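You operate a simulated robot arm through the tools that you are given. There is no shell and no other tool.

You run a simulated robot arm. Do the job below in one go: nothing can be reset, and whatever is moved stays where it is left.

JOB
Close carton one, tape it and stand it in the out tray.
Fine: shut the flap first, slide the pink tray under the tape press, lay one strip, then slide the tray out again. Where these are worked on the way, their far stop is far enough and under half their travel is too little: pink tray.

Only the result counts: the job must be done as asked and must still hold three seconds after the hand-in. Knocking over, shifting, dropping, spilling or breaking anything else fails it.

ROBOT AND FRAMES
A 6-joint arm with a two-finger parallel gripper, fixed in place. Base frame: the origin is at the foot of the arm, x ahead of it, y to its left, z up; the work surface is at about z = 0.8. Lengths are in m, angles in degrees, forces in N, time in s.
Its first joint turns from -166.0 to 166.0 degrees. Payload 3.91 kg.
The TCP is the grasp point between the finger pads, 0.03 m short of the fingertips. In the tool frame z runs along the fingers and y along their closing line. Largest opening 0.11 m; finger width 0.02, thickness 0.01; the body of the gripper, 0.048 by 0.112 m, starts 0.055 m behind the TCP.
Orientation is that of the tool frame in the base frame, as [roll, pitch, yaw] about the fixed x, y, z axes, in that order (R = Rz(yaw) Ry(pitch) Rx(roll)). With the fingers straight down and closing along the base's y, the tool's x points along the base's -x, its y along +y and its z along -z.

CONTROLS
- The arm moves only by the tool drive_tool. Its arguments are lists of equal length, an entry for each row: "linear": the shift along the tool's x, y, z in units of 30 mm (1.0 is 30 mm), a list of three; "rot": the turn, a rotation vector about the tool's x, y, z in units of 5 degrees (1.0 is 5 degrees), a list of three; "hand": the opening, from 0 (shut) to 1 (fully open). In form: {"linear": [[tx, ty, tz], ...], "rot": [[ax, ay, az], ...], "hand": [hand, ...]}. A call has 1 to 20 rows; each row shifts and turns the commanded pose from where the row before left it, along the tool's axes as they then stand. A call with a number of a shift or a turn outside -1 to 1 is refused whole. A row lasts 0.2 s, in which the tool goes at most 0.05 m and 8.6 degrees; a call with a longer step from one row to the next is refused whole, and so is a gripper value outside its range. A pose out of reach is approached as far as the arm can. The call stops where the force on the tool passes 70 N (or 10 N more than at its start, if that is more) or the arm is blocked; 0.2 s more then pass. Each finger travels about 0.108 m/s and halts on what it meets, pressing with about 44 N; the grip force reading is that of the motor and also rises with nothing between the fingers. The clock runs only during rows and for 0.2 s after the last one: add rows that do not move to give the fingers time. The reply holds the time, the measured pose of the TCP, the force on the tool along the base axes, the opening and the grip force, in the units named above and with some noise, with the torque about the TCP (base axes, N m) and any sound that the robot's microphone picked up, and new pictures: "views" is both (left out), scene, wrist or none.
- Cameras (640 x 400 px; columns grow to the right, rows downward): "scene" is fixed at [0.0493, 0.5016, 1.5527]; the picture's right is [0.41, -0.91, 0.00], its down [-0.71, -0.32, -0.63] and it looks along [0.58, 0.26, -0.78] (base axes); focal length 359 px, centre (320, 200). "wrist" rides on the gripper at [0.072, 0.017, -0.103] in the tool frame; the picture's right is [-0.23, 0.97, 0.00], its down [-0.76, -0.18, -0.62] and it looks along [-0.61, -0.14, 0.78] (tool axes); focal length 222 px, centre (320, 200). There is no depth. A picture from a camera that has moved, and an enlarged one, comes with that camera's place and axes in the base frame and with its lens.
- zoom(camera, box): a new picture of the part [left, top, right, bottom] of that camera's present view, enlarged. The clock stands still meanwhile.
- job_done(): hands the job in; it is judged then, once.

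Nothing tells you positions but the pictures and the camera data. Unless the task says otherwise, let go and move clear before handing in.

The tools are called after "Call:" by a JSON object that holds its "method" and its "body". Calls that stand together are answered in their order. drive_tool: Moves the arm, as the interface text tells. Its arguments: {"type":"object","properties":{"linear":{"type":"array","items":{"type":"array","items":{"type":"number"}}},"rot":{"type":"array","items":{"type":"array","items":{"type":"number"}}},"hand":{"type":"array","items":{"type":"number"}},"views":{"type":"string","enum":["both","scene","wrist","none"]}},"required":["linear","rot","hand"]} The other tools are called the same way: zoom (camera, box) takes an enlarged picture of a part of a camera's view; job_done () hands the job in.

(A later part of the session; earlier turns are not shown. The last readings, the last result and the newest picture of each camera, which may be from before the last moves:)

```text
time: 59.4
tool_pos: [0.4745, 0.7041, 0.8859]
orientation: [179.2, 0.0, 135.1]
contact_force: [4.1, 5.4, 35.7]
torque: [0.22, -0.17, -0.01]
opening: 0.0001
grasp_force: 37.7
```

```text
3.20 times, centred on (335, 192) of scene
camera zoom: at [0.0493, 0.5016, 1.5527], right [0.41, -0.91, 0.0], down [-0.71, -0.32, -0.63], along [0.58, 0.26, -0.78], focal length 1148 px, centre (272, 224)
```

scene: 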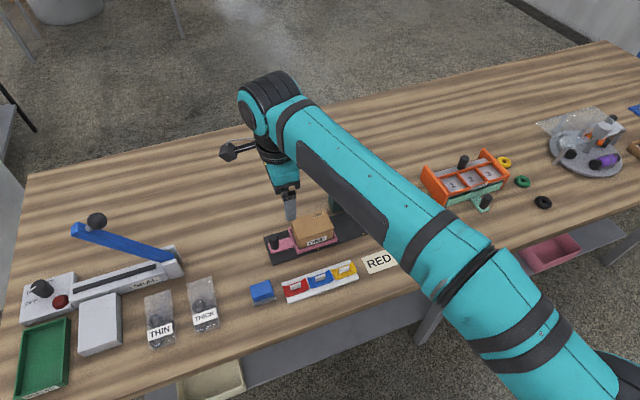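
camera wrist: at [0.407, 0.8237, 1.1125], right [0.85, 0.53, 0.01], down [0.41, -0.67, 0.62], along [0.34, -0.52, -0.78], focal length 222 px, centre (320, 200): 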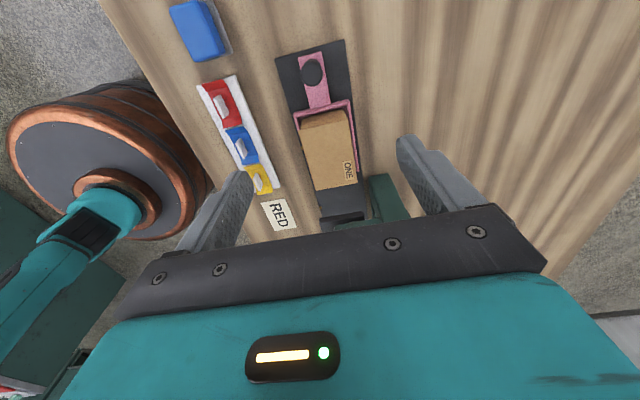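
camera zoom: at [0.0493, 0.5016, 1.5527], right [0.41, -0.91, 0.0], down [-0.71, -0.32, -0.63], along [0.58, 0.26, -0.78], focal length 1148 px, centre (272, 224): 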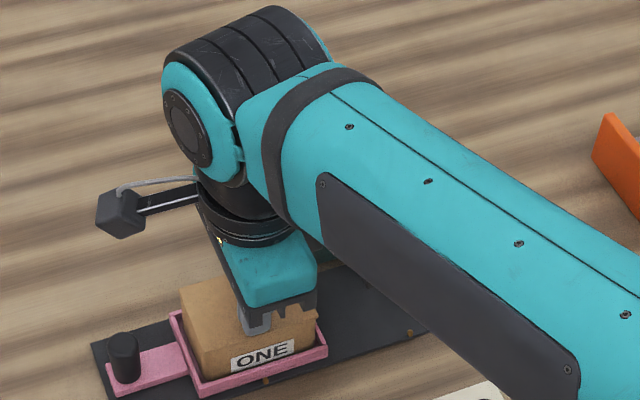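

The flap was already fully closed (same contact height), so the first press simply wasn't deep enough. I'll go back to the knob with the tilted tool and slide the tray in again.

Call:
{"method": "drive_tool", "body": {"linear": [[0, 0, -0.13], [0, 0, -1], [0, 0, -1], [0, 0, -1], [0, 0, -1], [0.659, 0.09, 0], [0.659, 0.09, 0], [0.659, 0.09, 0], [0.659, 0.09, 0], [0.659, 0.09, 0], [0.659, 0.09, 0], [0.659, 0.09, 0], [0.659, 0.09, 0], [0, 0, 0], [0, 0, 0], [0, 0, 0], [0, 0, 0], [0, 0, 0], [0, 0, 0]], "rot": [[0, 0, 0], [0, 0, 0], [0, 0, 0], [0, 0, 0], [0, 0, 0], [0, 0, 0], [0, 0, 0], [0, 0, 0], [0, 0, 0], [0, 0, 0], [0, 0, 0], [0, 0, 0], [0, 0, 0], [0.13, 0, 0], [0, -1, 0], [0, -1, 0], [0, -1, 0], [0, -1, 0], [0, 0, 0]], "hand": [0, 0, 0, 0, 0, 0.5, 0.5, 0.5, 0.5, 0.5, 0.5, 0.5, 0.5, 0.5, 0.5, 0.5, 0.5, 0.5, 0.5], "views": "wrist"}}

Call:
{"method": "zoom", "body": {"camera": "wrist", "box": [200, 0, 440, 220]}}

```text
time: 63.4
tool_pos: [0.3776, 0.8304, 1.0082]
orientation: [-179.9, 19.9, 135.1]
contact_force: [-0.7, -0.2, 0.0]
torque: [-0.04, 0.01, 0.03]
opening: 0.0553
grasp_force: 0.1
camera wrist: at [0.3164, 0.9161, 1.0811], right [0.84, 0.54, 0.08], down [0.23, -0.48, 0.85], along [0.49, -0.69, -0.53], focal length 222 px, centre (320, 200)
```

wrist: 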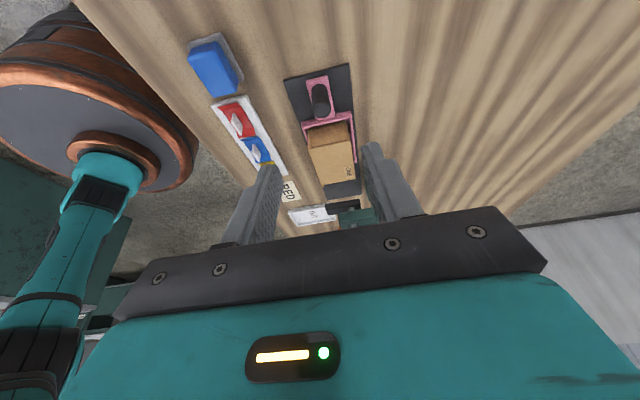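

```text
1.82 times, centred on (320, 110) of wrist
camera zoom: at [0.3164, 0.9161, 1.0811], right [0.84, 0.54, 0.08], down [0.23, -0.48, 0.85], along [0.49, -0.69, -0.53], focal length 404 px, centre (320, 364)
```

zoom: 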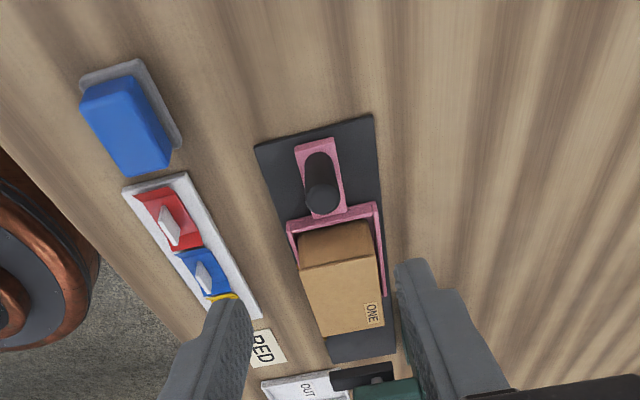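

The approach is lined up. I'll come down along the tool axis and grip the knob.

Call:
{"method": "drive_tool", "body": {"linear": [[0, 0.02, 1], [0, 0, 1], [0, 0, 1], [0, 0, 1], [0, 0, 1], [0, 0, 0.5], [0, 0, 0], [0, 0, 0], [0, 0, 0], [0, 0, 0]], "rot": [[0, 0, 0], [0, 0, 0], [0, 0, 0], [0, 0, 0], [0, 0, 0], [0, 0, 0], [0, 0, 0], [0, 0, 0], [0, 0, 0], [0, 0, 0]], "hand": [0.5, 0.5, 0.5, 0.5, 0.5, 0.5, 0.5, 0, 0, 0], "views": "wrist"}}

```text
time: 65.6
tool_pos: [0.4184, 0.7901, 0.8523]
orientation: [-179.9, 20.0, 135.2]
contact_force: [-4.6, -8.1, -4.2]
torque: [0.23, 0.23, -0.14]
opening: 0.0224
grasp_force: 44.3
camera wrist: at [0.357, 0.8762, 0.9258], right [0.84, 0.54, 0.08], down [0.23, -0.48, 0.85], along [0.49, -0.69, -0.53], focal length 222 px, centre (320, 200)
```

wrist: 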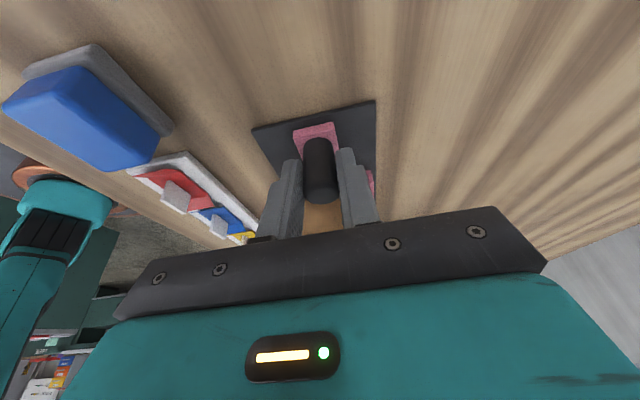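

Call:
{"method": "drive_tool", "body": {"linear": [[-0.188, 0, 0.068], [-0.376, 0, 0.137], [-0.376, 0, 0.137], [-0.376, 0, 0.137], [-0.376, 0, 0.137], [-0.376, 0, 0.137], [-0.376, 0, 0.137], [0, 0, 0]], "rot": [[0, 0, 0], [0, 0, 0], [0, 0, 0], [0, 0, 0], [0, 0, 0], [0, 0, 0], [0, 0, 0], [0, 0, 0]], "hand": [0, 0, 0, 0, 0, 0, 0, 0], "views": "none"}}

```text
time: 67.4
tool_pos: [0.4717, 0.7382, 0.8521]
orientation: [-179.7, 20.0, 135.3]
contact_force: [-11.5, -10.3, -31.7]
torque: [0.16, 0.13, -0.15]
opening: 0.0223
grasp_force: 44.5
```

Call:
{"method": "drive_tool", "body": {"linear": [[-0.36, -0.015, 0.168], [-0.376, 0, 0.137], [-0.376, 0, 0.137], [0, 0, 0]], "rot": [[0, 0, 0], [0, 0, 0], [0, 0, 0], [0, 0, 0]], "hand": [0, 0, 0, 0], "views": "none"}}

```text
time: 68.4
tool_pos: [0.4971, 0.7115, 0.8527]
orientation: [-179.9, 19.9, 135.1]
contact_force: [-18.6, -18.6, -23.6]
torque: [0.32, 0.33, -0.33]
opening: 0.0225
grasp_force: 44.3
```

Call:
{"method": "drive_tool", "body": {"linear": [[-0.086, -0.025, 0.056], [-0.094, 0, 0.034], [-0.094, 0, 0.034], [0, 0, 0]], "rot": [[0, 0, 0], [0, 0, 0], [0, 0, 0], [0, 0, 0]], "hand": [0, 0, 0, 0], "views": "none"}}

```text
time: 69.4
tool_pos: [0.504, 0.7052, 0.8532]
orientation: [179.8, 19.9, 135.2]
contact_force: [3.9, 39.2, 10.3]
torque: [-0.42, -0.5, 0.39]
opening: 0.0225
grasp_force: 45.0
```

Call:
{"method": "drive_tool", "body": {"linear": [[-0.047, 0.025, 0.017], [0, 0, 0]], "rot": [[0, 0, 0], [0, 0, 0]], "hand": [0, 0], "views": "scene"}}

```text
time: 70.0
tool_pos: [0.5057, 0.7039, 0.8515]
orientation: [-179.9, 19.9, 135.1]
contact_force: [0.0, 42.8, 10.7]
torque: [0.04, 0.0, 0.25]
opening: 0.0222
grasp_force: 45.0
```

scene: 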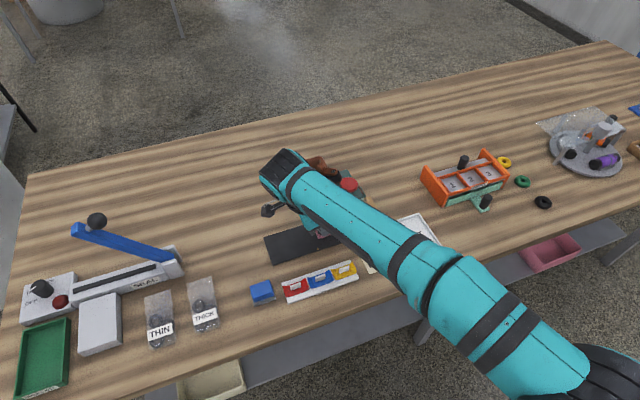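

The tray is at the far stop again (30 N). I'll release, retreat and level.

Call:
{"method": "drive_tool", "body": {"linear": [[0.05, 0, 0], [0, 0, 0], [0, 0, 0], [0, 0, 0], [0, 0, -0.5], [0, 0, -1], [0, 0, -1], [0, 0, -1], [0, 0, -1], [0, 0, -1], [0, 0, 0], [0, 0, 0], [0, 0, 0], [0, 0, 0], [0, 0, -0.4], [0, 0, 0]], "rot": [[0, 0, 0], [0, 0, 0], [0, 0, 0], [0, 0, 0], [0, 0, 0], [0, 0, 0], [0, 0, 0], [0, 0, 0], [0, 0, 0], [0, 0, 0], [0, 0.995, 0], [0, 0.995, 0], [0, 0.995, 0], [0, 0.995, 0], [0, 0, 0], [0, 0, 0]], "hand": [0, 0.5, 0.5, 0.5, 0.5, 0.5, 0.5, 0.5, 0.5, 0.5, 0, 0, 0, 0, 0, 0], "views": "none"}}

```text
time: 73.4
tool_pos: [0.464, 0.7445, 1.0197]
orientation: [-179.9, 0.1, 135.2]
contact_force: [-0.6, 0.1, 0.0]
torque: [0.02, 0.0, -0.04]
opening: 0.0
grasp_force: 38.1
```

Call:
{"method": "drive_tool", "body": {"linear": [[-0.48, 0.045, 0], [-0.48, 0.045, 0], [-0.48, 0.045, 0], [-0.48, 0.045, 0], [-0.48, 0.045, 0], [-0.48, 0.045, 0], [-0.48, 0.045, 0], [-0.48, 0.045, 0], [-0.48, 0.045, 0], [0, 0, 0]], "rot": [[0, 0, 0], [0, 0, 0], [0, 0, 0], [0, 0, 0], [0, 0, 0], [0, 0, 0], [0, 0, 0], [0, 0, 0], [0, 0, 0], [0, 0, 0]], "hand": [0, 0, 0, 0, 0, 0, 0, 0, 0, 0], "views": "wrist"}}

Call:
{"method": "zoom", "body": {"camera": "scene", "box": [305, 150, 405, 245]}}

```text
time: 75.6
tool_pos: [0.5635, 0.6604, 1.0185]
orientation: [-179.9, 0.1, 135.1]
contact_force: [-0.2, -0.4, -0.4]
torque: [0.04, 0.03, 0.02]
opening: 0.0
grasp_force: 38.3
camera wrist: at [0.5256, 0.7237, 1.1224], right [0.85, 0.53, 0.0], down [0.41, -0.66, 0.62], along [0.33, -0.53, -0.78], focal length 222 px, centre (320, 200)
```

wrist: 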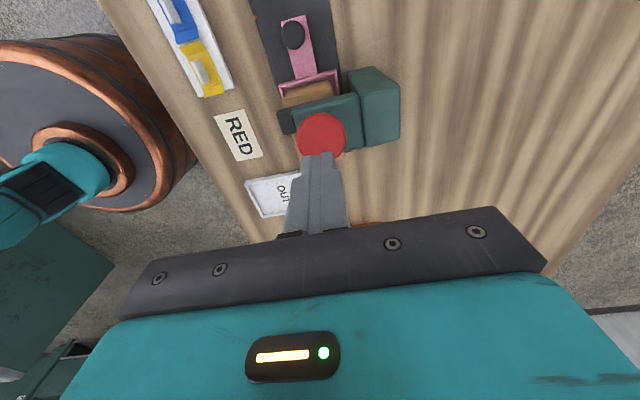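

```text
4.21 times, centred on (355, 198) of scene
camera zoom: at [0.0493, 0.5016, 1.5527], right [0.41, -0.91, 0.0], down [-0.71, -0.32, -0.63], along [0.58, 0.26, -0.78], focal length 1511 px, centre (173, 210)
```

zoom: 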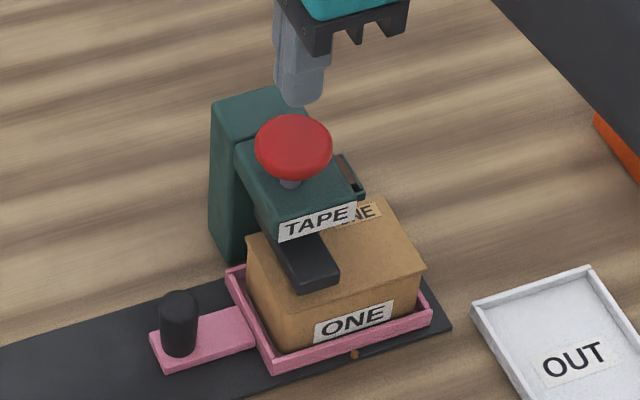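

The setup matches the first time. I'll descend and press in one continuous stroke, this time past the click to a firm stop.

Call:
{"method": "drive_tool", "body": {"linear": [[0, 0, 0.4], [0, 0, 0.4], [0, 0, 0.4], [0, 0, 0.1], [0, 0, 0.1], [0, 0, 0.1], [0, 0, 0.1], [0, 0, 0.1], [0, 0, 0]], "rot": [[0, 0, 0], [0, 0, 0], [0, 0, 0], [0, 0, 0], [0, 0, 0], [0, 0, 0], [0, 0, 0], [0, 0, 0], [0, 0, 0]], "hand": [0, 0, 0, 0, 0, 0, 0, 0, 0], "views": "none"}}

Call:
{"method": "zoom", "body": {"camera": "scene", "box": [305, 150, 405, 245]}}

```text
time: 77.6
tool_pos: [0.563, 0.6599, 0.9681]
orientation: [-180.0, 0.0, 135.1]
contact_force: [0.5, 2.7, 3.3]
torque: [0.05, -0.04, -0.02]
opening: 0.0001
grasp_force: 37.7
heard: click
```

```text
4.21 times, centred on (355, 198) of scene
camera zoom: at [0.0493, 0.5016, 1.5527], right [0.41, -0.91, 0.0], down [-0.71, -0.32, -0.63], along [0.58, 0.26, -0.78], focal length 1511 px, centre (173, 210)
```

zoom: 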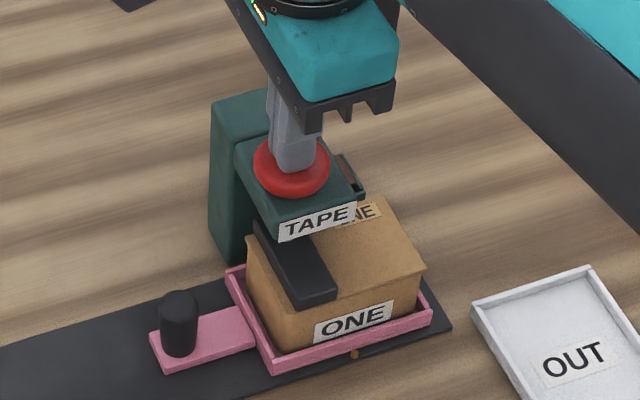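

The click came again at about 3 N. I'll keep pressing past it toward a firm stop.

Call:
{"method": "drive_tool", "body": {"linear": [[0, 0, 0.07], [0, 0, 0.07], [0, 0, 0.07], [0, 0, 0]], "rot": [[0, 0, 0], [0, 0, 0], [0, 0, 0], [0, 0, 0]], "hand": [0, 0, 0, 0], "views": "none"}}

Call:
{"method": "zoom", "body": {"camera": "scene", "box": [305, 150, 405, 245]}}

```text
time: 78.6
tool_pos: [0.5644, 0.6597, 0.9654]
orientation: [179.7, 0.1, 135.2]
contact_force: [14.6, 15.9, 59.2]
torque: [0.39, -0.44, 0.05]
opening: 0.0
grasp_force: 38.1
```

```text
4.21 times, centred on (355, 198) of scene
camera zoom: at [0.0493, 0.5016, 1.5527], right [0.41, -0.91, 0.0], down [-0.71, -0.32, -0.63], along [0.58, 0.26, -0.78], focal length 1511 px, centre (173, 210)
```

zoom: 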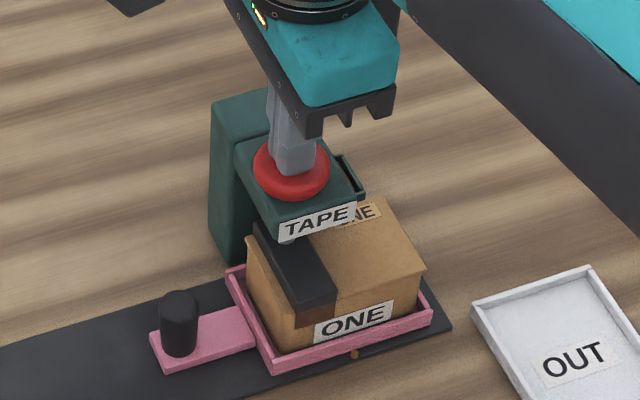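

A brown strip now shows folding over the carton's front edge below the foot, so one strip has been laid. I'll lift off the button smoothly and look.

Call:
{"method": "drive_tool", "body": {"linear": [[0, 0, -0.4], [0, 0, -0.8], [0, 0, -0.8], [0, 0, 0], [0, 0, 0]], "rot": [[0, 0, 0], [0, 0, 0], [0, 0, 0], [0, 0, 0], [0, 0, 0]], "hand": [0, 0, 0, 0, 0], "views": "none"}}

Call:
{"method": "zoom", "body": {"camera": "scene", "box": [305, 150, 405, 245]}}

```text
time: 79.8
tool_pos: [0.5643, 0.6607, 1.0237]
orientation: [-179.8, 0.1, 135.0]
contact_force: [-0.3, -0.9, 0.8]
torque: [0.0, -0.01, -0.01]
opening: 0.0
grasp_force: 37.7
```

```text
4.21 times, centred on (355, 198) of scene
camera zoom: at [0.0493, 0.5016, 1.5527], right [0.41, -0.91, 0.0], down [-0.71, -0.32, -0.63], along [0.58, 0.26, -0.78], focal length 1511 px, centre (173, 210)
```

zoom: 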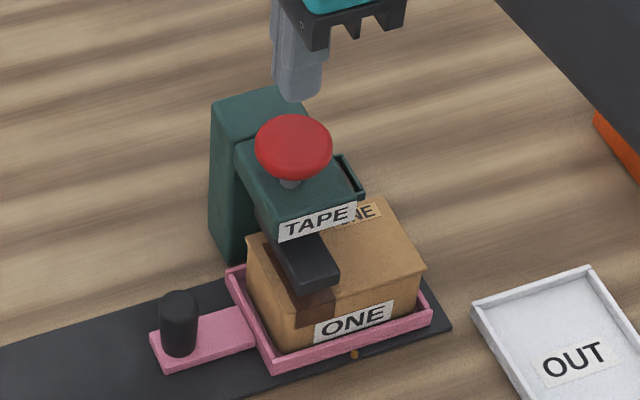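

The tape strip is clearly on the carton. Next I'll return to the knob and slide the tray out.

Call:
{"method": "drive_tool", "body": {"linear": [[0.44, -0.0367, 0], [0.44, -0.0367, 0], [0.44, -0.0367, 0], [0.44, -0.0367, 0], [0.44, -0.0367, 0], [0.44, -0.0367, 0], [0.44, -0.0367, 0], [0.44, -0.0367, 0], [0.44, -0.0367, 0], [0.44, -0.0367, 0], [0, 0, 0.45], [0, 0, 0], [0, 0, 0], [0, 0, 0], [0, 0, 0], [0, 0, 0]], "rot": [[0, 0, 0], [0, 0, 0], [0, 0, 0], [0, 0, 0], [0, 0, 0], [0, 0, 0], [0, 0, 0], [0, 0, 0], [0, 0, 0], [0, 0, 0], [0, 0, 0], [0, -1, 0], [0, -1, 0], [0, -1, 0], [0, -1, 0], [0, 0, 0]], "hand": [0.5, 0.5, 0.5, 0.5, 0.5, 0.5, 0.5, 0.5, 0.5, 0.5, 0.5, 0.5, 0.5, 0.5, 0.5, 0.5], "views": "wrist"}}

Call:
{"method": "zoom", "body": {"camera": "wrist", "box": [200, 0, 440, 220]}}

```text
time: 83.2
tool_pos: [0.4648, 0.7462, 1.0085]
orientation: [-179.9, 20.1, 135.2]
contact_force: [0.1, 0.2, 0.4]
torque: [-0.02, 0.05, 0.03]
opening: 0.0548
grasp_force: 0.1
camera wrist: at [0.4028, 0.8315, 1.0801], right [0.84, 0.54, 0.08], down [0.23, -0.48, 0.85], along [0.49, -0.69, -0.53], focal length 222 px, centre (320, 200)
```

wrist: 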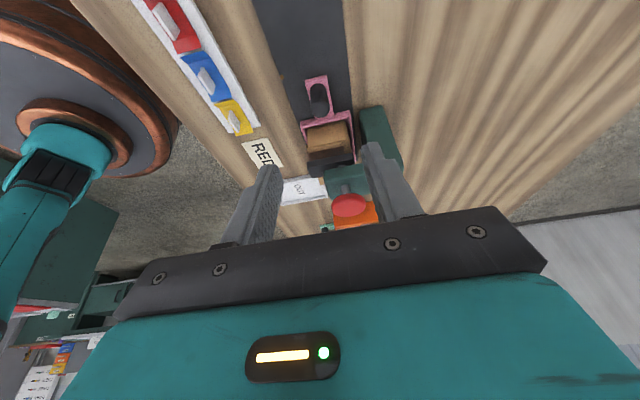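

```text
1.82 times, centred on (320, 110) of wrist
camera zoom: at [0.4028, 0.8315, 1.0801], right [0.84, 0.54, 0.08], down [0.23, -0.48, 0.85], along [0.49, -0.69, -0.53], focal length 404 px, centre (320, 364)
```

zoom: 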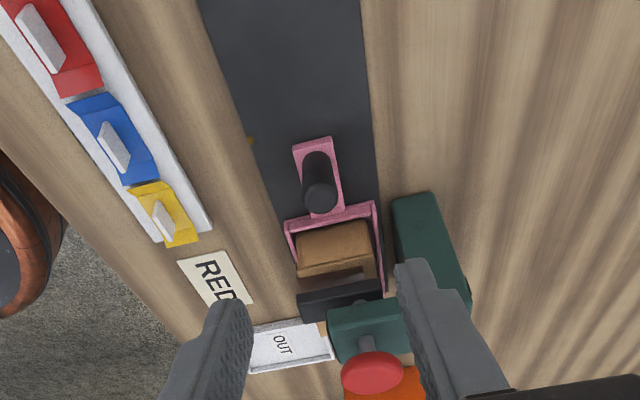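

Call:
{"method": "drive_tool", "body": {"linear": [[0, -0.01, 1], [0, 0, 1], [0, 0, 1], [0, 0, 1], [0, 0, 1], [0, 0, 0.5], [0, 0, 0], [0, 0, 0], [0, 0, 0], [0, 0, 0]], "rot": [[0, 0, 0], [0, 0, 0], [0, 0, 0], [0, 0, 0], [0, 0, 0], [0, 0, 0], [0, 0, 0], [0, 0, 0], [0, 0, 0], [0, 0, 0]], "hand": [0.5, 0.5, 0.5, 0.5, 0.5, 0.5, 0.5, 0, 0, 0], "views": "wrist"}}

```text
time: 85.4
tool_pos: [0.5047, 0.7047, 0.8512]
orientation: [-179.8, 20.1, 135.2]
contact_force: [1.2, 0.6, -1.6]
torque: [0.04, -0.04, -0.03]
opening: 0.0223
grasp_force: 44.5
camera wrist: at [0.4433, 0.7899, 0.9242], right [0.84, 0.54, 0.08], down [0.23, -0.48, 0.85], along [0.49, -0.69, -0.53], focal length 222 px, centre (320, 200)
```

wrist: 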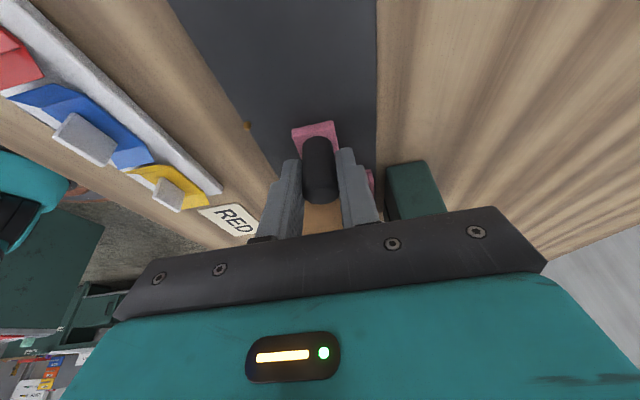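

The grip is centred with almost no side load. I'll slide the tray out now.

Call:
{"method": "drive_tool", "body": {"linear": [[0.188, 0, -0.069], [0.376, 0, -0.1375], [0.376, 0, -0.1375], [0.376, 0, -0.1375], [0.376, 0, -0.1375], [0.376, 0, -0.1375], [0, 0, 0]], "rot": [[0, 0, 0], [0, 0, 0], [0, 0, 0], [0, 0, 0], [0, 0, 0], [0, 0, 0], [0, 0, 0]], "hand": [0, 0, 0, 0, 0, 0, 0], "views": "none"}}

```text
time: 87.0
tool_pos: [0.4569, 0.753, 0.8506]
orientation: [-179.7, 20.1, 135.2]
contact_force: [-0.1, -1.5, -10.6]
torque: [0.25, 0.34, -0.02]
opening: 0.0223
grasp_force: 44.8
```

Call:
{"method": "drive_tool", "body": {"linear": [[0.376, 0, -0.13], [0.376, 0, -0.13], [0.376, 0, -0.1375], [0.376, 0, -0.1375], [0, 0, 0]], "rot": [[0, 0, 0], [0, 0, 0], [0, 0, 0], [0, 0, 0], [0, 0, 0]], "hand": [0, 0, 0, 0, 0], "views": "none"}}

```text
time: 88.2
tool_pos: [0.423, 0.7874, 0.8505]
orientation: [-179.9, 20.1, 135.2]
contact_force: [-9.3, -7.3, -18.0]
torque: [0.02, -0.07, -0.08]
opening: 0.0222
grasp_force: 44.9
```

Call:
{"method": "drive_tool", "body": {"linear": [[0.1, -0.01, -0.02], [0.094, 0, -0.034], [0, 0, 0]], "rot": [[0, 0, 0], [0, 0, 0], [0, 0, 0]], "hand": [0, 0, 0], "views": "none"}}

```text
time: 89.0
tool_pos: [0.4198, 0.79, 0.8506]
orientation: [-179.9, 20.0, 135.0]
contact_force: [3.2, -3.7, -16.3]
torque: [0.06, 0.04, -0.04]
opening: 0.0222
grasp_force: 45.2
```

Call:
{"method": "drive_tool", "body": {"linear": [[0.063, 0, -0.023], [0.063, 0, -0.023], [0, 0, 0]], "rot": [[0, 0, 0], [0, 0, 0], [0, 0, 0]], "hand": [0, 0, 0], "views": "none"}}

```text
time: 89.8
tool_pos: [0.4153, 0.793, 0.8522]
orientation: [-180.0, 20.1, 135.1]
contact_force: [23.6, -24.5, -4.2]
torque: [0.0, 0.0, -0.01]
opening: 0.0225
grasp_force: 45.5
```

The start stop is reached. I'll release, retreat, level the tool and inspect the taped carton.

Call:
{"method": "drive_tool", "body": {"linear": [[-0.05, 0, 0], [0, 0, 0], [0, 0, 0], [0, 0, 0], [0, 0, -0.5], [0, 0, -1], [0, 0, -1], [0, 0, -1], [0, 0, -1], [0, 0, -1], [0, 0, 0], [0, 0, 0], [0, 0, 0], [0, 0, 0], [-0.8, 0, 0], [-0.8, 0, 0], [-0.8, 0, 0], [-0.8, 0, 0], [0, 0, 0]], "rot": [[0, 0, 0], [0, 0, 0], [0, 0, 0], [0, 0, 0], [0, 0, 0], [0, 0, 0], [0, 0, 0], [0, 0, 0], [0, 0, 0], [0, 0, 0], [0, 1, 0], [0, 1, 0], [0, 1, 0], [0, 1, 0], [0, 0, 0], [0, 0, 0], [0, 0, 0], [0, 0, 0], [0, 0, 0]], "hand": [0, 0.5, 0.5, 0.5, 0.5, 0.5, 0.5, 0.5, 0.5, 0.5, 0.9, 0.9, 0.9, 0.9, 0.9, 0.9, 0.9, 0.9, 0.9]}}

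Call:
{"method": "zoom", "body": {"camera": "wrist", "box": [240, 40, 420, 230]}}

Call:
{"method": "zoom", "body": {"camera": "scene", "box": [260, 180, 350, 265]}}

```text
time: 93.8
tool_pos: [0.4434, 0.7664, 1.0079]
orientation: [-179.9, 0.1, 135.1]
contact_force: [0.2, 0.2, 1.0]
torque: [0.01, 0.03, 0.0]
opening: 0.099
grasp_force: 0.0
camera wrist: at [0.4045, 0.8287, 1.1109], right [0.85, 0.53, 0.0], down [0.41, -0.66, 0.62], along [0.33, -0.53, -0.78], focal length 222 px, centre (320, 200)
```

scene: 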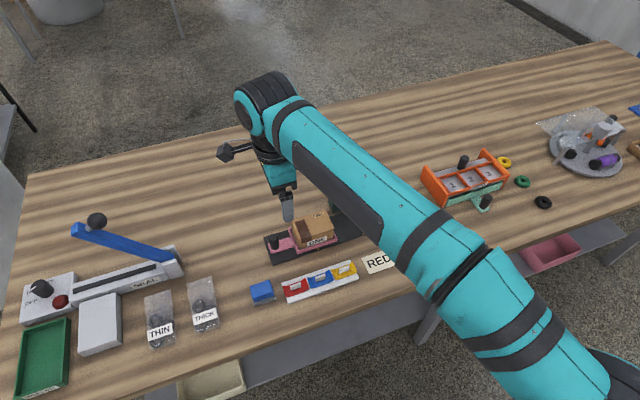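
wrist: 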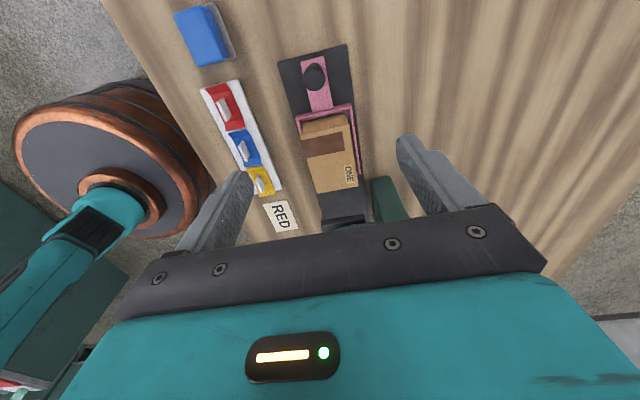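

```text
2.11 times, centred on (330, 135) of wrist
camera zoom: at [0.4045, 0.8287, 1.1109], right [0.85, 0.53, 0.0], down [0.41, -0.66, 0.62], along [0.33, -0.53, -0.78], focal length 468 px, centre (299, 337)
```

zoom: 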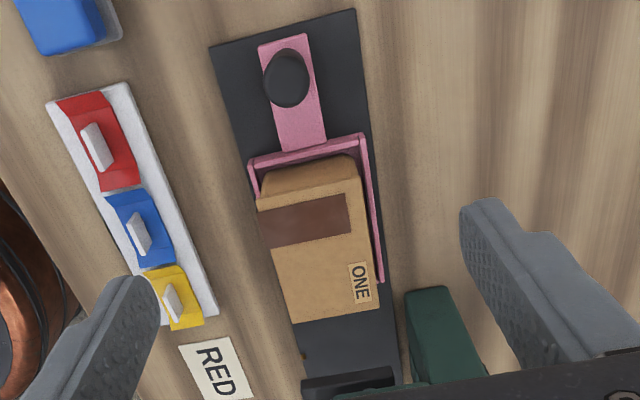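

```text
4.71 times, centred on (305, 222) of scene
camera zoom: at [0.0493, 0.5016, 1.5527], right [0.41, -0.91, 0.0], down [-0.71, -0.32, -0.63], along [0.58, 0.26, -0.78], focal length 1689 px, centre (391, 94)
```

zoom: 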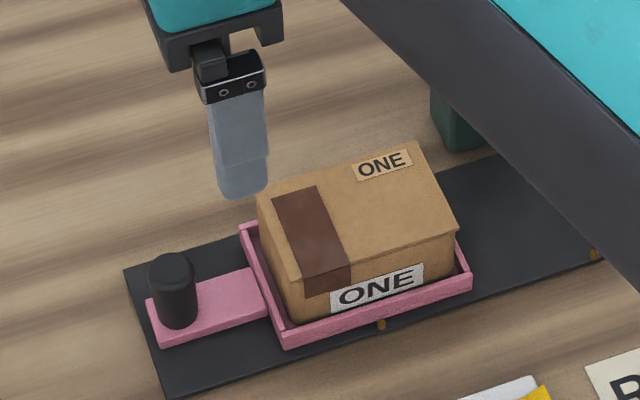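

The tape is on, one strip, and the tray is back out. Now I'll line up over the carton, gripping slightly left of centre so the wrist clears the button, and descend with open fingers across its width.

Call:
{"method": "drive_tool", "body": {"linear": [[-0.5, -0.011, 0], [-0.5, -0.011, 0], [-0.5, -0.011, 0], [-0.49, -0.011, 0], [0, 0, 0.8], [0, 0, 0.8], [0, 0, 0.8], [0, 0, 0.8], [0, 0, 0]], "rot": [[0, 0, 0], [0, 0, 0], [0, 0, 0], [0, 0, 0], [0, 0, 0], [0, 0, 0], [0, 0, 0], [0, 0, 0], [0, 0, 0]], "hand": [0.9, 0.9, 0.9, 0.9, 0.9, 0.9, 0.9, 0.9, 0.9]}}

Call:
{"method": "zoom", "body": {"camera": "scene", "box": [265, 150, 385, 265]}}

Call:
{"method": "zoom", "body": {"camera": "wrist", "box": [220, 40, 460, 250]}}

```text
time: 95.8
tool_pos: [0.4853, 0.7217, 0.9104]
orientation: [-179.9, 0.1, 135.1]
contact_force: [-0.5, 0.7, -0.9]
torque: [0.01, 0.01, 0.0]
opening: 0.099
grasp_force: 0.1
camera wrist: at [0.4447, 0.7849, 1.0147], right [0.85, 0.53, 0.0], down [0.41, -0.66, 0.62], along [0.33, -0.53, -0.78], focal length 222 px, centre (320, 200)
```

scene: 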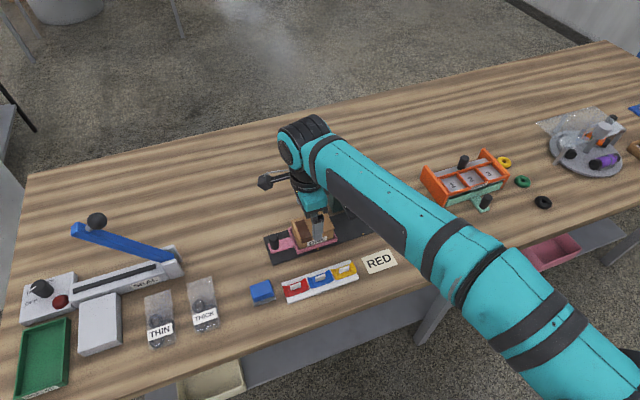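
wrist: 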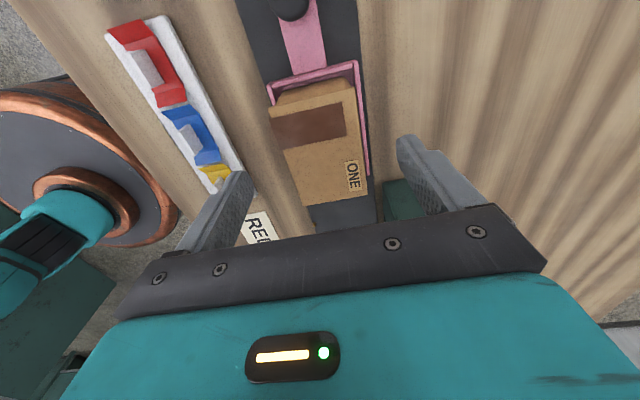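

```text
3.48 times, centred on (325, 208) of scene
camera zoom: at [0.0493, 0.5016, 1.5527], right [0.41, -0.91, 0.0], down [-0.71, -0.32, -0.63], along [0.58, 0.26, -0.78], focal length 1248 px, centre (303, 174)
```

zoom: 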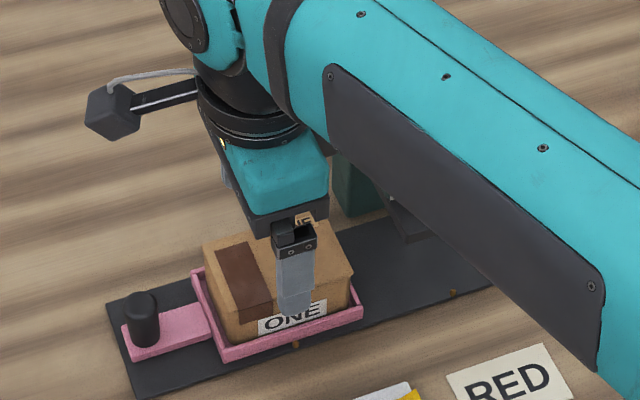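

```text
1.90 times, centred on (340, 145) of wrist
camera zoom: at [0.4447, 0.7849, 1.0147], right [0.85, 0.53, 0.0], down [0.41, -0.66, 0.62], along [0.33, -0.53, -0.78], focal length 423 px, centre (282, 305)
```

zoom: 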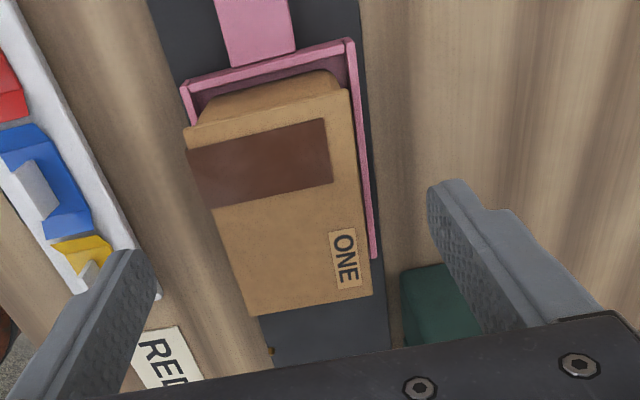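

I'm aligned: the front finger clears the tape and the wrist clears the button. I'll descend and grip the carton.

Call:
{"method": "drive_tool", "body": {"linear": [[0.067, 0.01, 0.4], [0, 0, 0.4], [0, 0, 0.4], [0, 0, 0.4], [0, 0, 0]], "rot": [[0, 0, 0], [0, 0, 0], [0, 0, 0], [0, 0, 0], [0, 0, 0]], "hand": [0.9, 0.9, 0.9, 0.9, 0.9], "views": "none"}}

Call:
{"method": "zoom", "body": {"camera": "scene", "box": [265, 150, 385, 265]}}

```text
time: 97.0
tool_pos: [0.4841, 0.7232, 0.8614]
orientation: [-179.9, 0.2, 135.2]
contact_force: [0.4, 0.5, -0.9]
torque: [0.02, 0.02, -0.01]
opening: 0.0991
grasp_force: 0.1
```

```text
3.48 times, centred on (325, 208) of scene
camera zoom: at [0.0493, 0.5016, 1.5527], right [0.41, -0.91, 0.0], down [-0.71, -0.32, -0.63], along [0.58, 0.26, -0.78], focal length 1248 px, centre (303, 174)
```

zoom: 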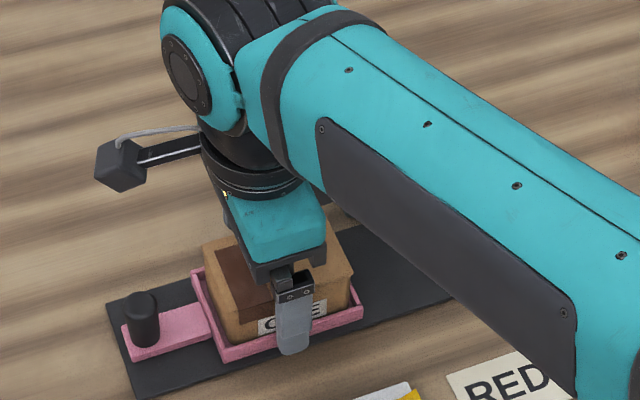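

Call:
{"method": "drive_tool", "body": {"linear": [[0, 0, 0], [0, 0, 0], [0, 0, 0], [0, 0, 0]], "rot": [[0, 0, 0], [0, 0, 0], [0, 0, 0], [0, 0, 0]], "hand": [0.5, 0.4, 0.4, 0.4], "views": "none"}}

Call:
{"method": "zoom", "body": {"camera": "scene", "box": [265, 150, 385, 265]}}

Call:
{"method": "zoom", "body": {"camera": "wrist", "box": [220, 40, 460, 250]}}

```text
time: 98.0
tool_pos: [0.4844, 0.7231, 0.8621]
orientation: [-180.0, 0.0, 135.1]
contact_force: [-0.5, 0.7, -0.3]
torque: [-0.02, -0.02, -0.01]
opening: 0.059
grasp_force: 44.0
```

```text
3.48 times, centred on (325, 208) of scene
camera zoom: at [0.0493, 0.5016, 1.5527], right [0.41, -0.91, 0.0], down [-0.71, -0.32, -0.63], along [0.58, 0.26, -0.78], focal length 1248 px, centre (303, 174)
```

zoom: 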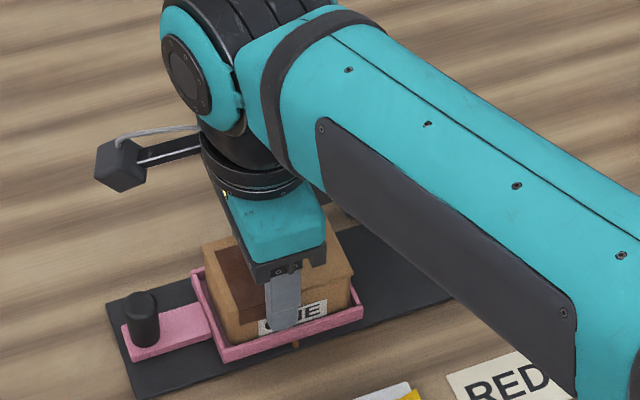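

```text
1.90 times, centred on (340, 145) of wrist
camera zoom: at [0.4449, 0.7863, 0.9666], right [0.85, 0.53, 0.0], down [0.41, -0.66, 0.62], along [0.33, -0.53, -0.78], focal length 423 px, centre (282, 305)
```

zoom: 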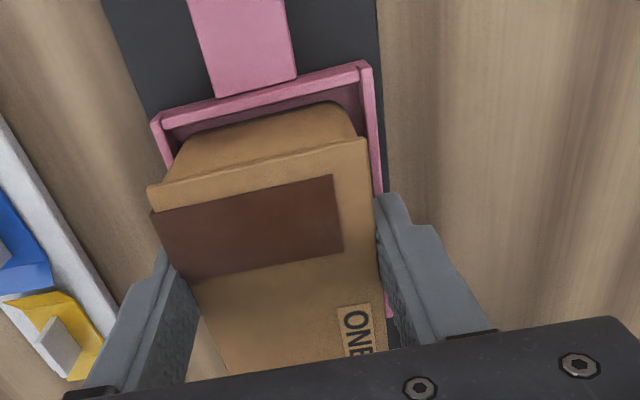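

The carton is gripped at 0.059 m wide with 44 N. I'll lift a few millimetres to check it comes up level with the flap staying shut.

Call:
{"method": "drive_tool", "body": {"linear": [[0, 0, -0.1], [0, 0, -0.15], [0, 0, 0]], "rot": [[0, 0, 0], [0, 0, 0], [0, 0, 0]], "hand": [0.4, 0.4, 0.4], "views": "none"}}

Call:
{"method": "zoom", "body": {"camera": "scene", "box": [265, 150, 385, 265]}}

Call:
{"method": "zoom", "body": {"camera": "wrist", "box": [220, 40, 460, 250]}}

```text
time: 98.8
tool_pos: [0.4836, 0.7228, 0.8699]
orientation: [-179.9, 0.1, 135.0]
contact_force: [-0.2, 0.7, -0.9]
torque: [-0.05, 0.0, 0.01]
opening: 0.0592
grasp_force: 44.4
```

```text
3.48 times, centred on (325, 208) of scene
camera zoom: at [0.0493, 0.5016, 1.5527], right [0.41, -0.91, 0.0], down [-0.71, -0.32, -0.63], along [0.58, 0.26, -0.78], focal length 1248 px, centre (303, 174)
```

zoom: 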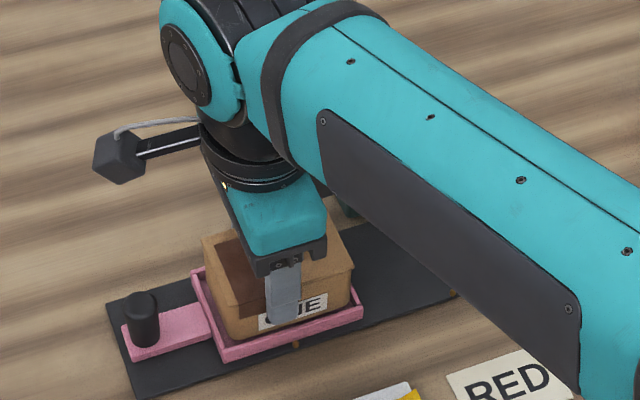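

```text
1.90 times, centred on (340, 145) of wrist
camera zoom: at [0.4448, 0.786, 0.9743], right [0.85, 0.53, 0.0], down [0.41, -0.66, 0.62], along [0.33, -0.53, -0.78], focal length 423 px, centre (282, 305)
```

zoom: 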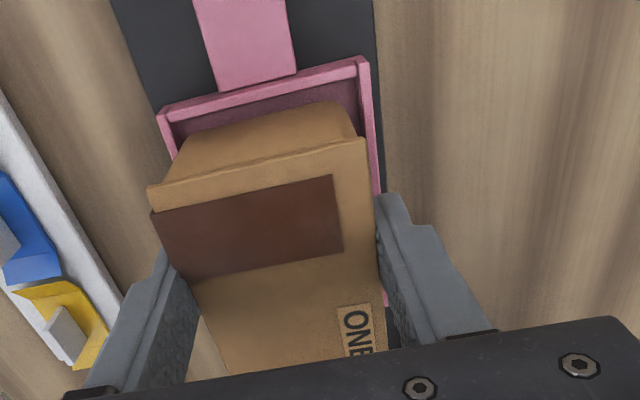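

The carton lifts level with its flap shut. I'll raise it well above the press height, then move it sideways away from the press.

Call:
{"method": "drive_tool", "body": {"linear": [[0, 0, -0.4], [0, 0, -0.8], [0, 0, -0.8], [0, 0, -0.8], [0, 0, -0.8], [0, 0, -0.8], [0, 0, -0.8], [0, 0, -0.8], [0, -0.6, 0], [0, -0.6, 0], [0, -0.6, 0], [0, -0.6, 0], [0, -0.6, 0], [0, 0, 0]], "rot": [[0, 0, 0], [0, 0, 0], [0, 0, 0], [0, 0, 0], [0, 0, 0], [0, 0, 0], [0, 0, 0], [0, 0, 0], [0, 0, 0], [0, 0, 0], [0, 0, 0], [0, 0, 0], [0, 0, 0], [0, 0, 0]], "hand": [0.4, 0.4, 0.4, 0.4, 0.4, 0.4, 0.4, 0.4, 0.4, 0.4, 0.4, 0.4, 0.4, 0.4]}}

```text
time: 101.8
tool_pos: [0.4208, 0.6596, 1.05]
orientation: [-179.9, 0.1, 135.1]
contact_force: [0.4, -0.3, -0.6]
torque: [-0.01, 0.0, -0.03]
opening: 0.059
grasp_force: 44.3
camera wrist: at [0.3822, 0.7234, 1.1539], right [0.85, 0.53, 0.0], down [0.41, -0.66, 0.62], along [0.33, -0.53, -0.78], focal length 222 px, centre (320, 200)
```

scene: 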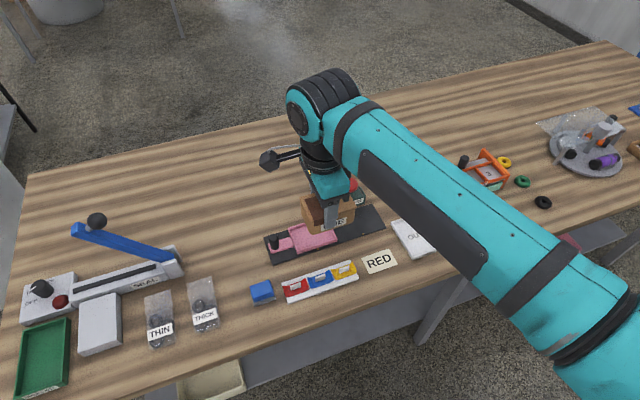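
wrist: 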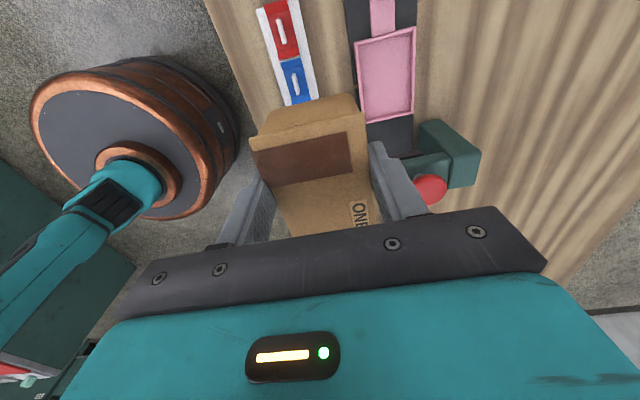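

The carton is secure. Next I'll travel along past the press, well above it, toward the OUT tray.

Call:
{"method": "drive_tool", "body": {"linear": [[-0.4, 0, 0], [-0.58, 0, 0], [-0.58, 0, 0], [-0.58, 0, 0], [-0.58, 0, 0], [-0.58, 0, 0], [-0.58, 0, 0], [-0.58, 0, 0], [-0.58, 0, 0], [-0.58, 0, 0], [-0.58, 0, 0], [-0.58, 0, 0], [-0.58, 0, 0], [-0.58, 0, 0], [-0.4, 0, 0], [0, 0, 0]], "rot": [[0, 0, 0], [0, 0, 0], [0, 0, 0], [0, 0, 0], [0, 0, 0], [0, 0, 0], [0, 0, 0], [0, 0, 0], [0, 0, 0], [0, 0, 0], [0, 0, 0], [0, 0, 0], [0, 0, 0], [0, 0, 0], [0, 0, 0], [0, 0, 0]], "hand": [0.4, 0.4, 0.4, 0.4, 0.4, 0.4, 0.4, 0.4, 0.4, 0.4, 0.4, 0.4, 0.4, 0.4, 0.4, 0.4]}}

```text
time: 105.2
tool_pos: [0.598, 0.4828, 1.0516]
orientation: [-179.9, 0.1, 135.1]
contact_force: [0.4, 0.4, -0.8]
torque: [0.02, -0.02, 0.02]
opening: 0.0592
grasp_force: 44.0
camera wrist: at [0.5586, 0.5461, 1.155], right [0.85, 0.53, 0.0], down [0.41, -0.66, 0.62], along [0.33, -0.53, -0.78], focal length 222 px, centre (320, 200)
```

scene: 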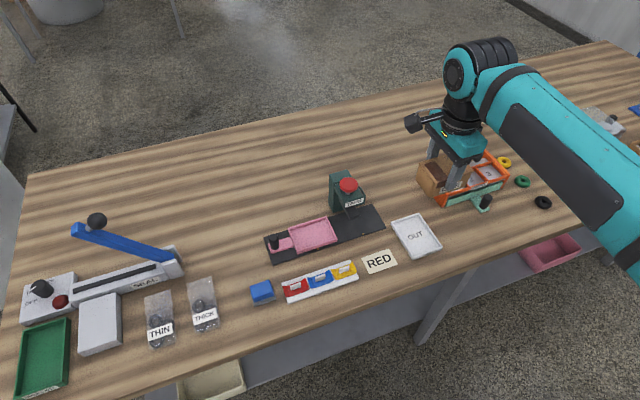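
wrist: 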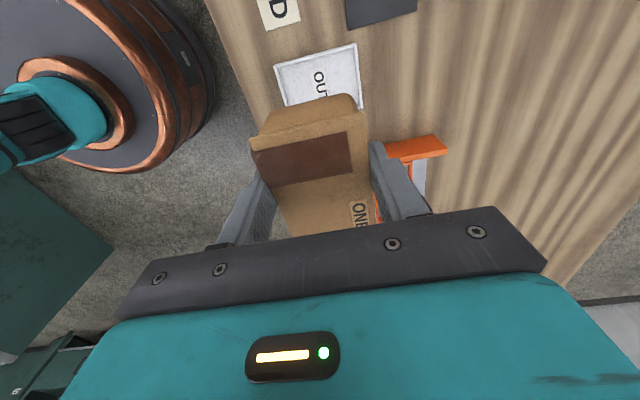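

The carton is above the OUT tray area. Its long side must follow the tray's long side, so I'll rotate the tool 90° here while still high.

Call:
{"method": "drive_tool", "body": {"linear": [[0, 0, 0], [0, 0, 0], [0, 0, 0], [0, 0, 0], [0, 0, 0], [0, 0, 0], [0, 0, 0], [0, 0, 0], [0, 0, 0], [0, 0, 0], [0, 0, 0], [0, 0, 0], [0, 0, 0], [0, 0, 0], [0, 0, 0], [0, 0, 0], [0, 0, 0], [0, 0, 0], [0, 0, 0]], "rot": [[0, 0, -1], [0, 0, -1], [0, 0, -1], [0, 0, -1], [0, 0, -1], [0, 0, -1], [0, 0, -1], [0, 0, -1], [0, 0, -1], [0, 0, -1], [0, 0, -1], [0, 0, -1], [0, 0, -1], [0, 0, -1], [0, 0, -1], [0, 0, -1], [0, 0, -1], [0, 0, -1], [0, 0, 0]], "hand": [0.4, 0.4, 0.4, 0.4, 0.4, 0.4, 0.4, 0.4, 0.4, 0.4, 0.4, 0.4, 0.4, 0.4, 0.4, 0.4, 0.4, 0.4, 0.4]}}

Call:
{"method": "zoom", "body": {"camera": "wrist", "box": [200, 20, 440, 240]}}

Call:
{"method": "zoom", "body": {"camera": "scene", "box": [370, 100, 530, 265]}}

```text
time: 109.2
tool_pos: [0.5983, 0.4832, 1.0518]
orientation: [-179.9, -0.2, -134.7]
contact_force: [-0.4, -0.1, -0.4]
torque: [0.01, -0.02, -0.02]
opening: 0.0593
grasp_force: 44.5
camera wrist: at [0.5348, 0.4442, 1.1553], right [-0.53, 0.85, 0.0], down [0.66, 0.42, 0.62], along [0.53, 0.33, -0.78], focal length 222 px, centre (320, 200)
```

scene: 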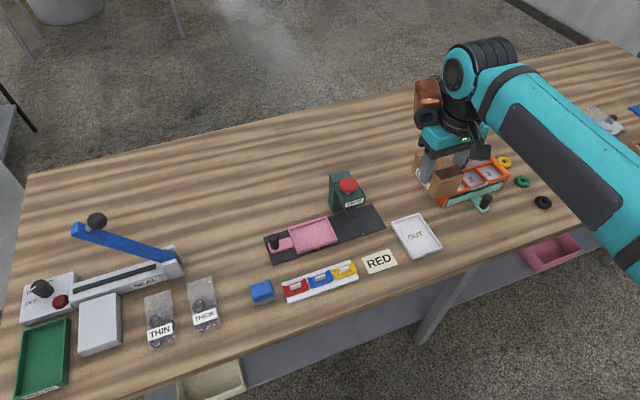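
wrist: 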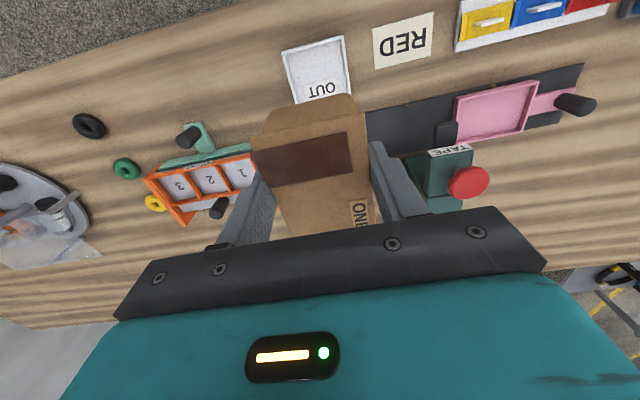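

```text
1.82 times, centred on (320, 130) of wrist
camera zoom: at [0.5348, 0.4442, 1.1553], right [-0.53, 0.85, 0.0], down [0.66, 0.42, 0.62], along [0.53, 0.33, -0.78], focal length 404 px, centre (320, 327)
```

zoom: 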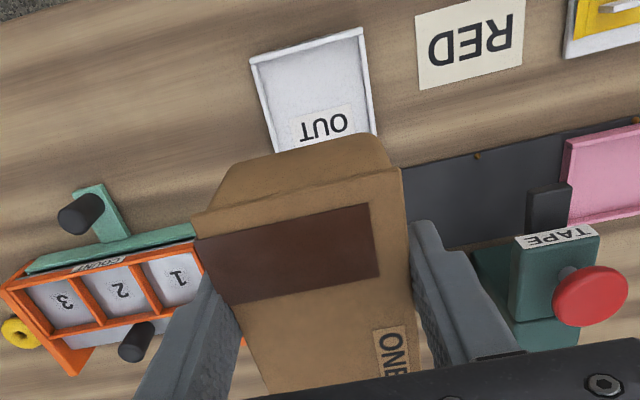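

```text
2.42 times, centred on (450, 182) of scene
camera zoom: at [0.0493, 0.5016, 1.5527], right [0.41, -0.91, 0.0], down [-0.71, -0.32, -0.63], along [0.58, 0.26, -0.78], focal length 870 px, centre (5, 242)
```

zoom: 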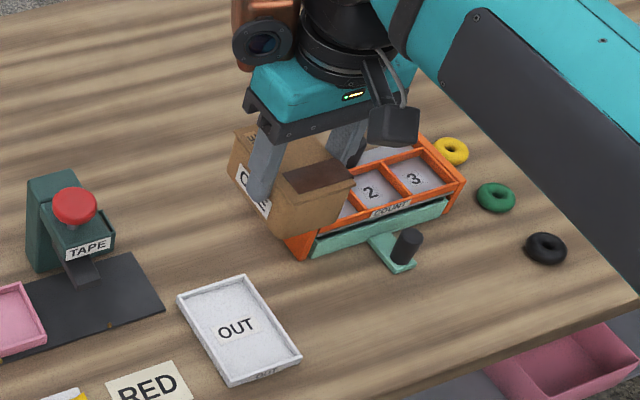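

The carton is rotated to match the OUT tray. I'll shift a few millimetres and lower it to just above the tray rim to check alignment.

Call:
{"method": "drive_tool", "body": {"linear": [[0.187, 0, 0], [0, 0, 0.8], [0, 0, 0.8], [0, 0, 0.8], [0, 0, 0.8], [0, 0, 0.8], [0, 0, 0.8], [0, 0, 0]], "rot": [[0, 0, 0], [0, 0, 0], [0, 0, 0], [0, 0, 0], [0, 0, 0], [0, 0, 0], [0, 0, 0], [0, 0, 0]], "hand": [0.4, 0.4, 0.4, 0.4, 0.4, 0.4, 0.4, 0.4]}}

Call:
{"method": "zoom", "body": {"camera": "wrist", "box": [200, 20, 440, 240]}}

Call:
{"method": "zoom", "body": {"camera": "scene", "box": [370, 150, 480, 265]}}

```text
time: 111.0
tool_pos: [0.5946, 0.4804, 0.9078]
orientation: [-179.9, -0.1, -135.0]
contact_force: [0.0, -0.3, 0.1]
torque: [-0.02, 0.01, -0.02]
opening: 0.0592
grasp_force: 43.8
camera wrist: at [0.5311, 0.4408, 1.0119], right [-0.53, 0.85, 0.0], down [0.66, 0.42, 0.62], along [0.53, 0.33, -0.78], focal length 222 px, centre (320, 200)
```

scene: 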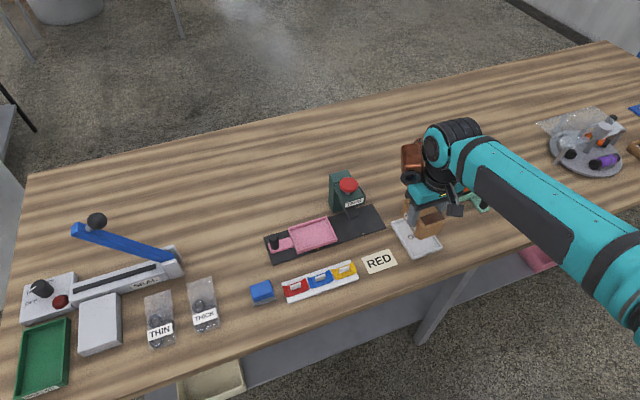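
wrist: 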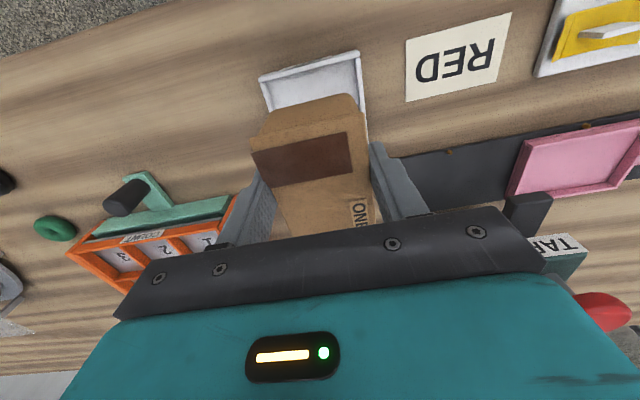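

```text
1.82 times, centred on (320, 130) of wrist
camera zoom: at [0.5311, 0.4408, 1.0119], right [-0.53, 0.85, 0.0], down [0.66, 0.42, 0.62], along [0.53, 0.33, -0.78], focal length 404 px, centre (320, 327)
```

zoom: 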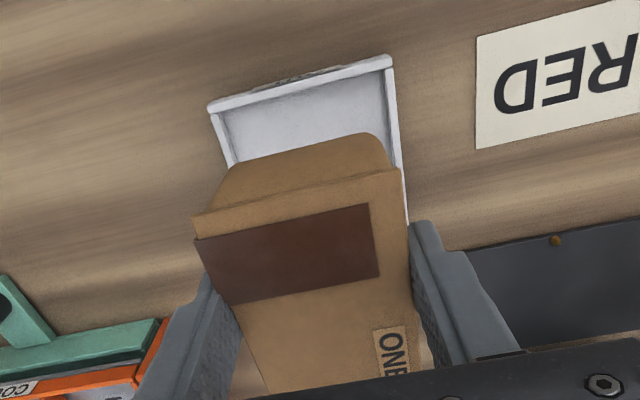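

```text
3.48 times, centred on (425, 208) of scene
camera zoom: at [0.0493, 0.5016, 1.5527], right [0.41, -0.91, 0.0], down [-0.71, -0.32, -0.63], along [0.58, 0.26, -0.78], focal length 1248 px, centre (-45, 174)
```

zoom: 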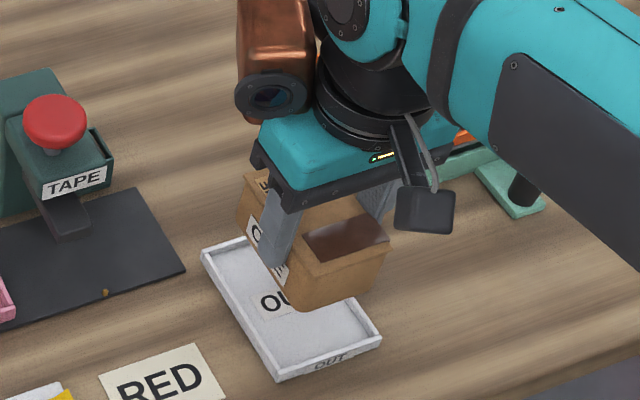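

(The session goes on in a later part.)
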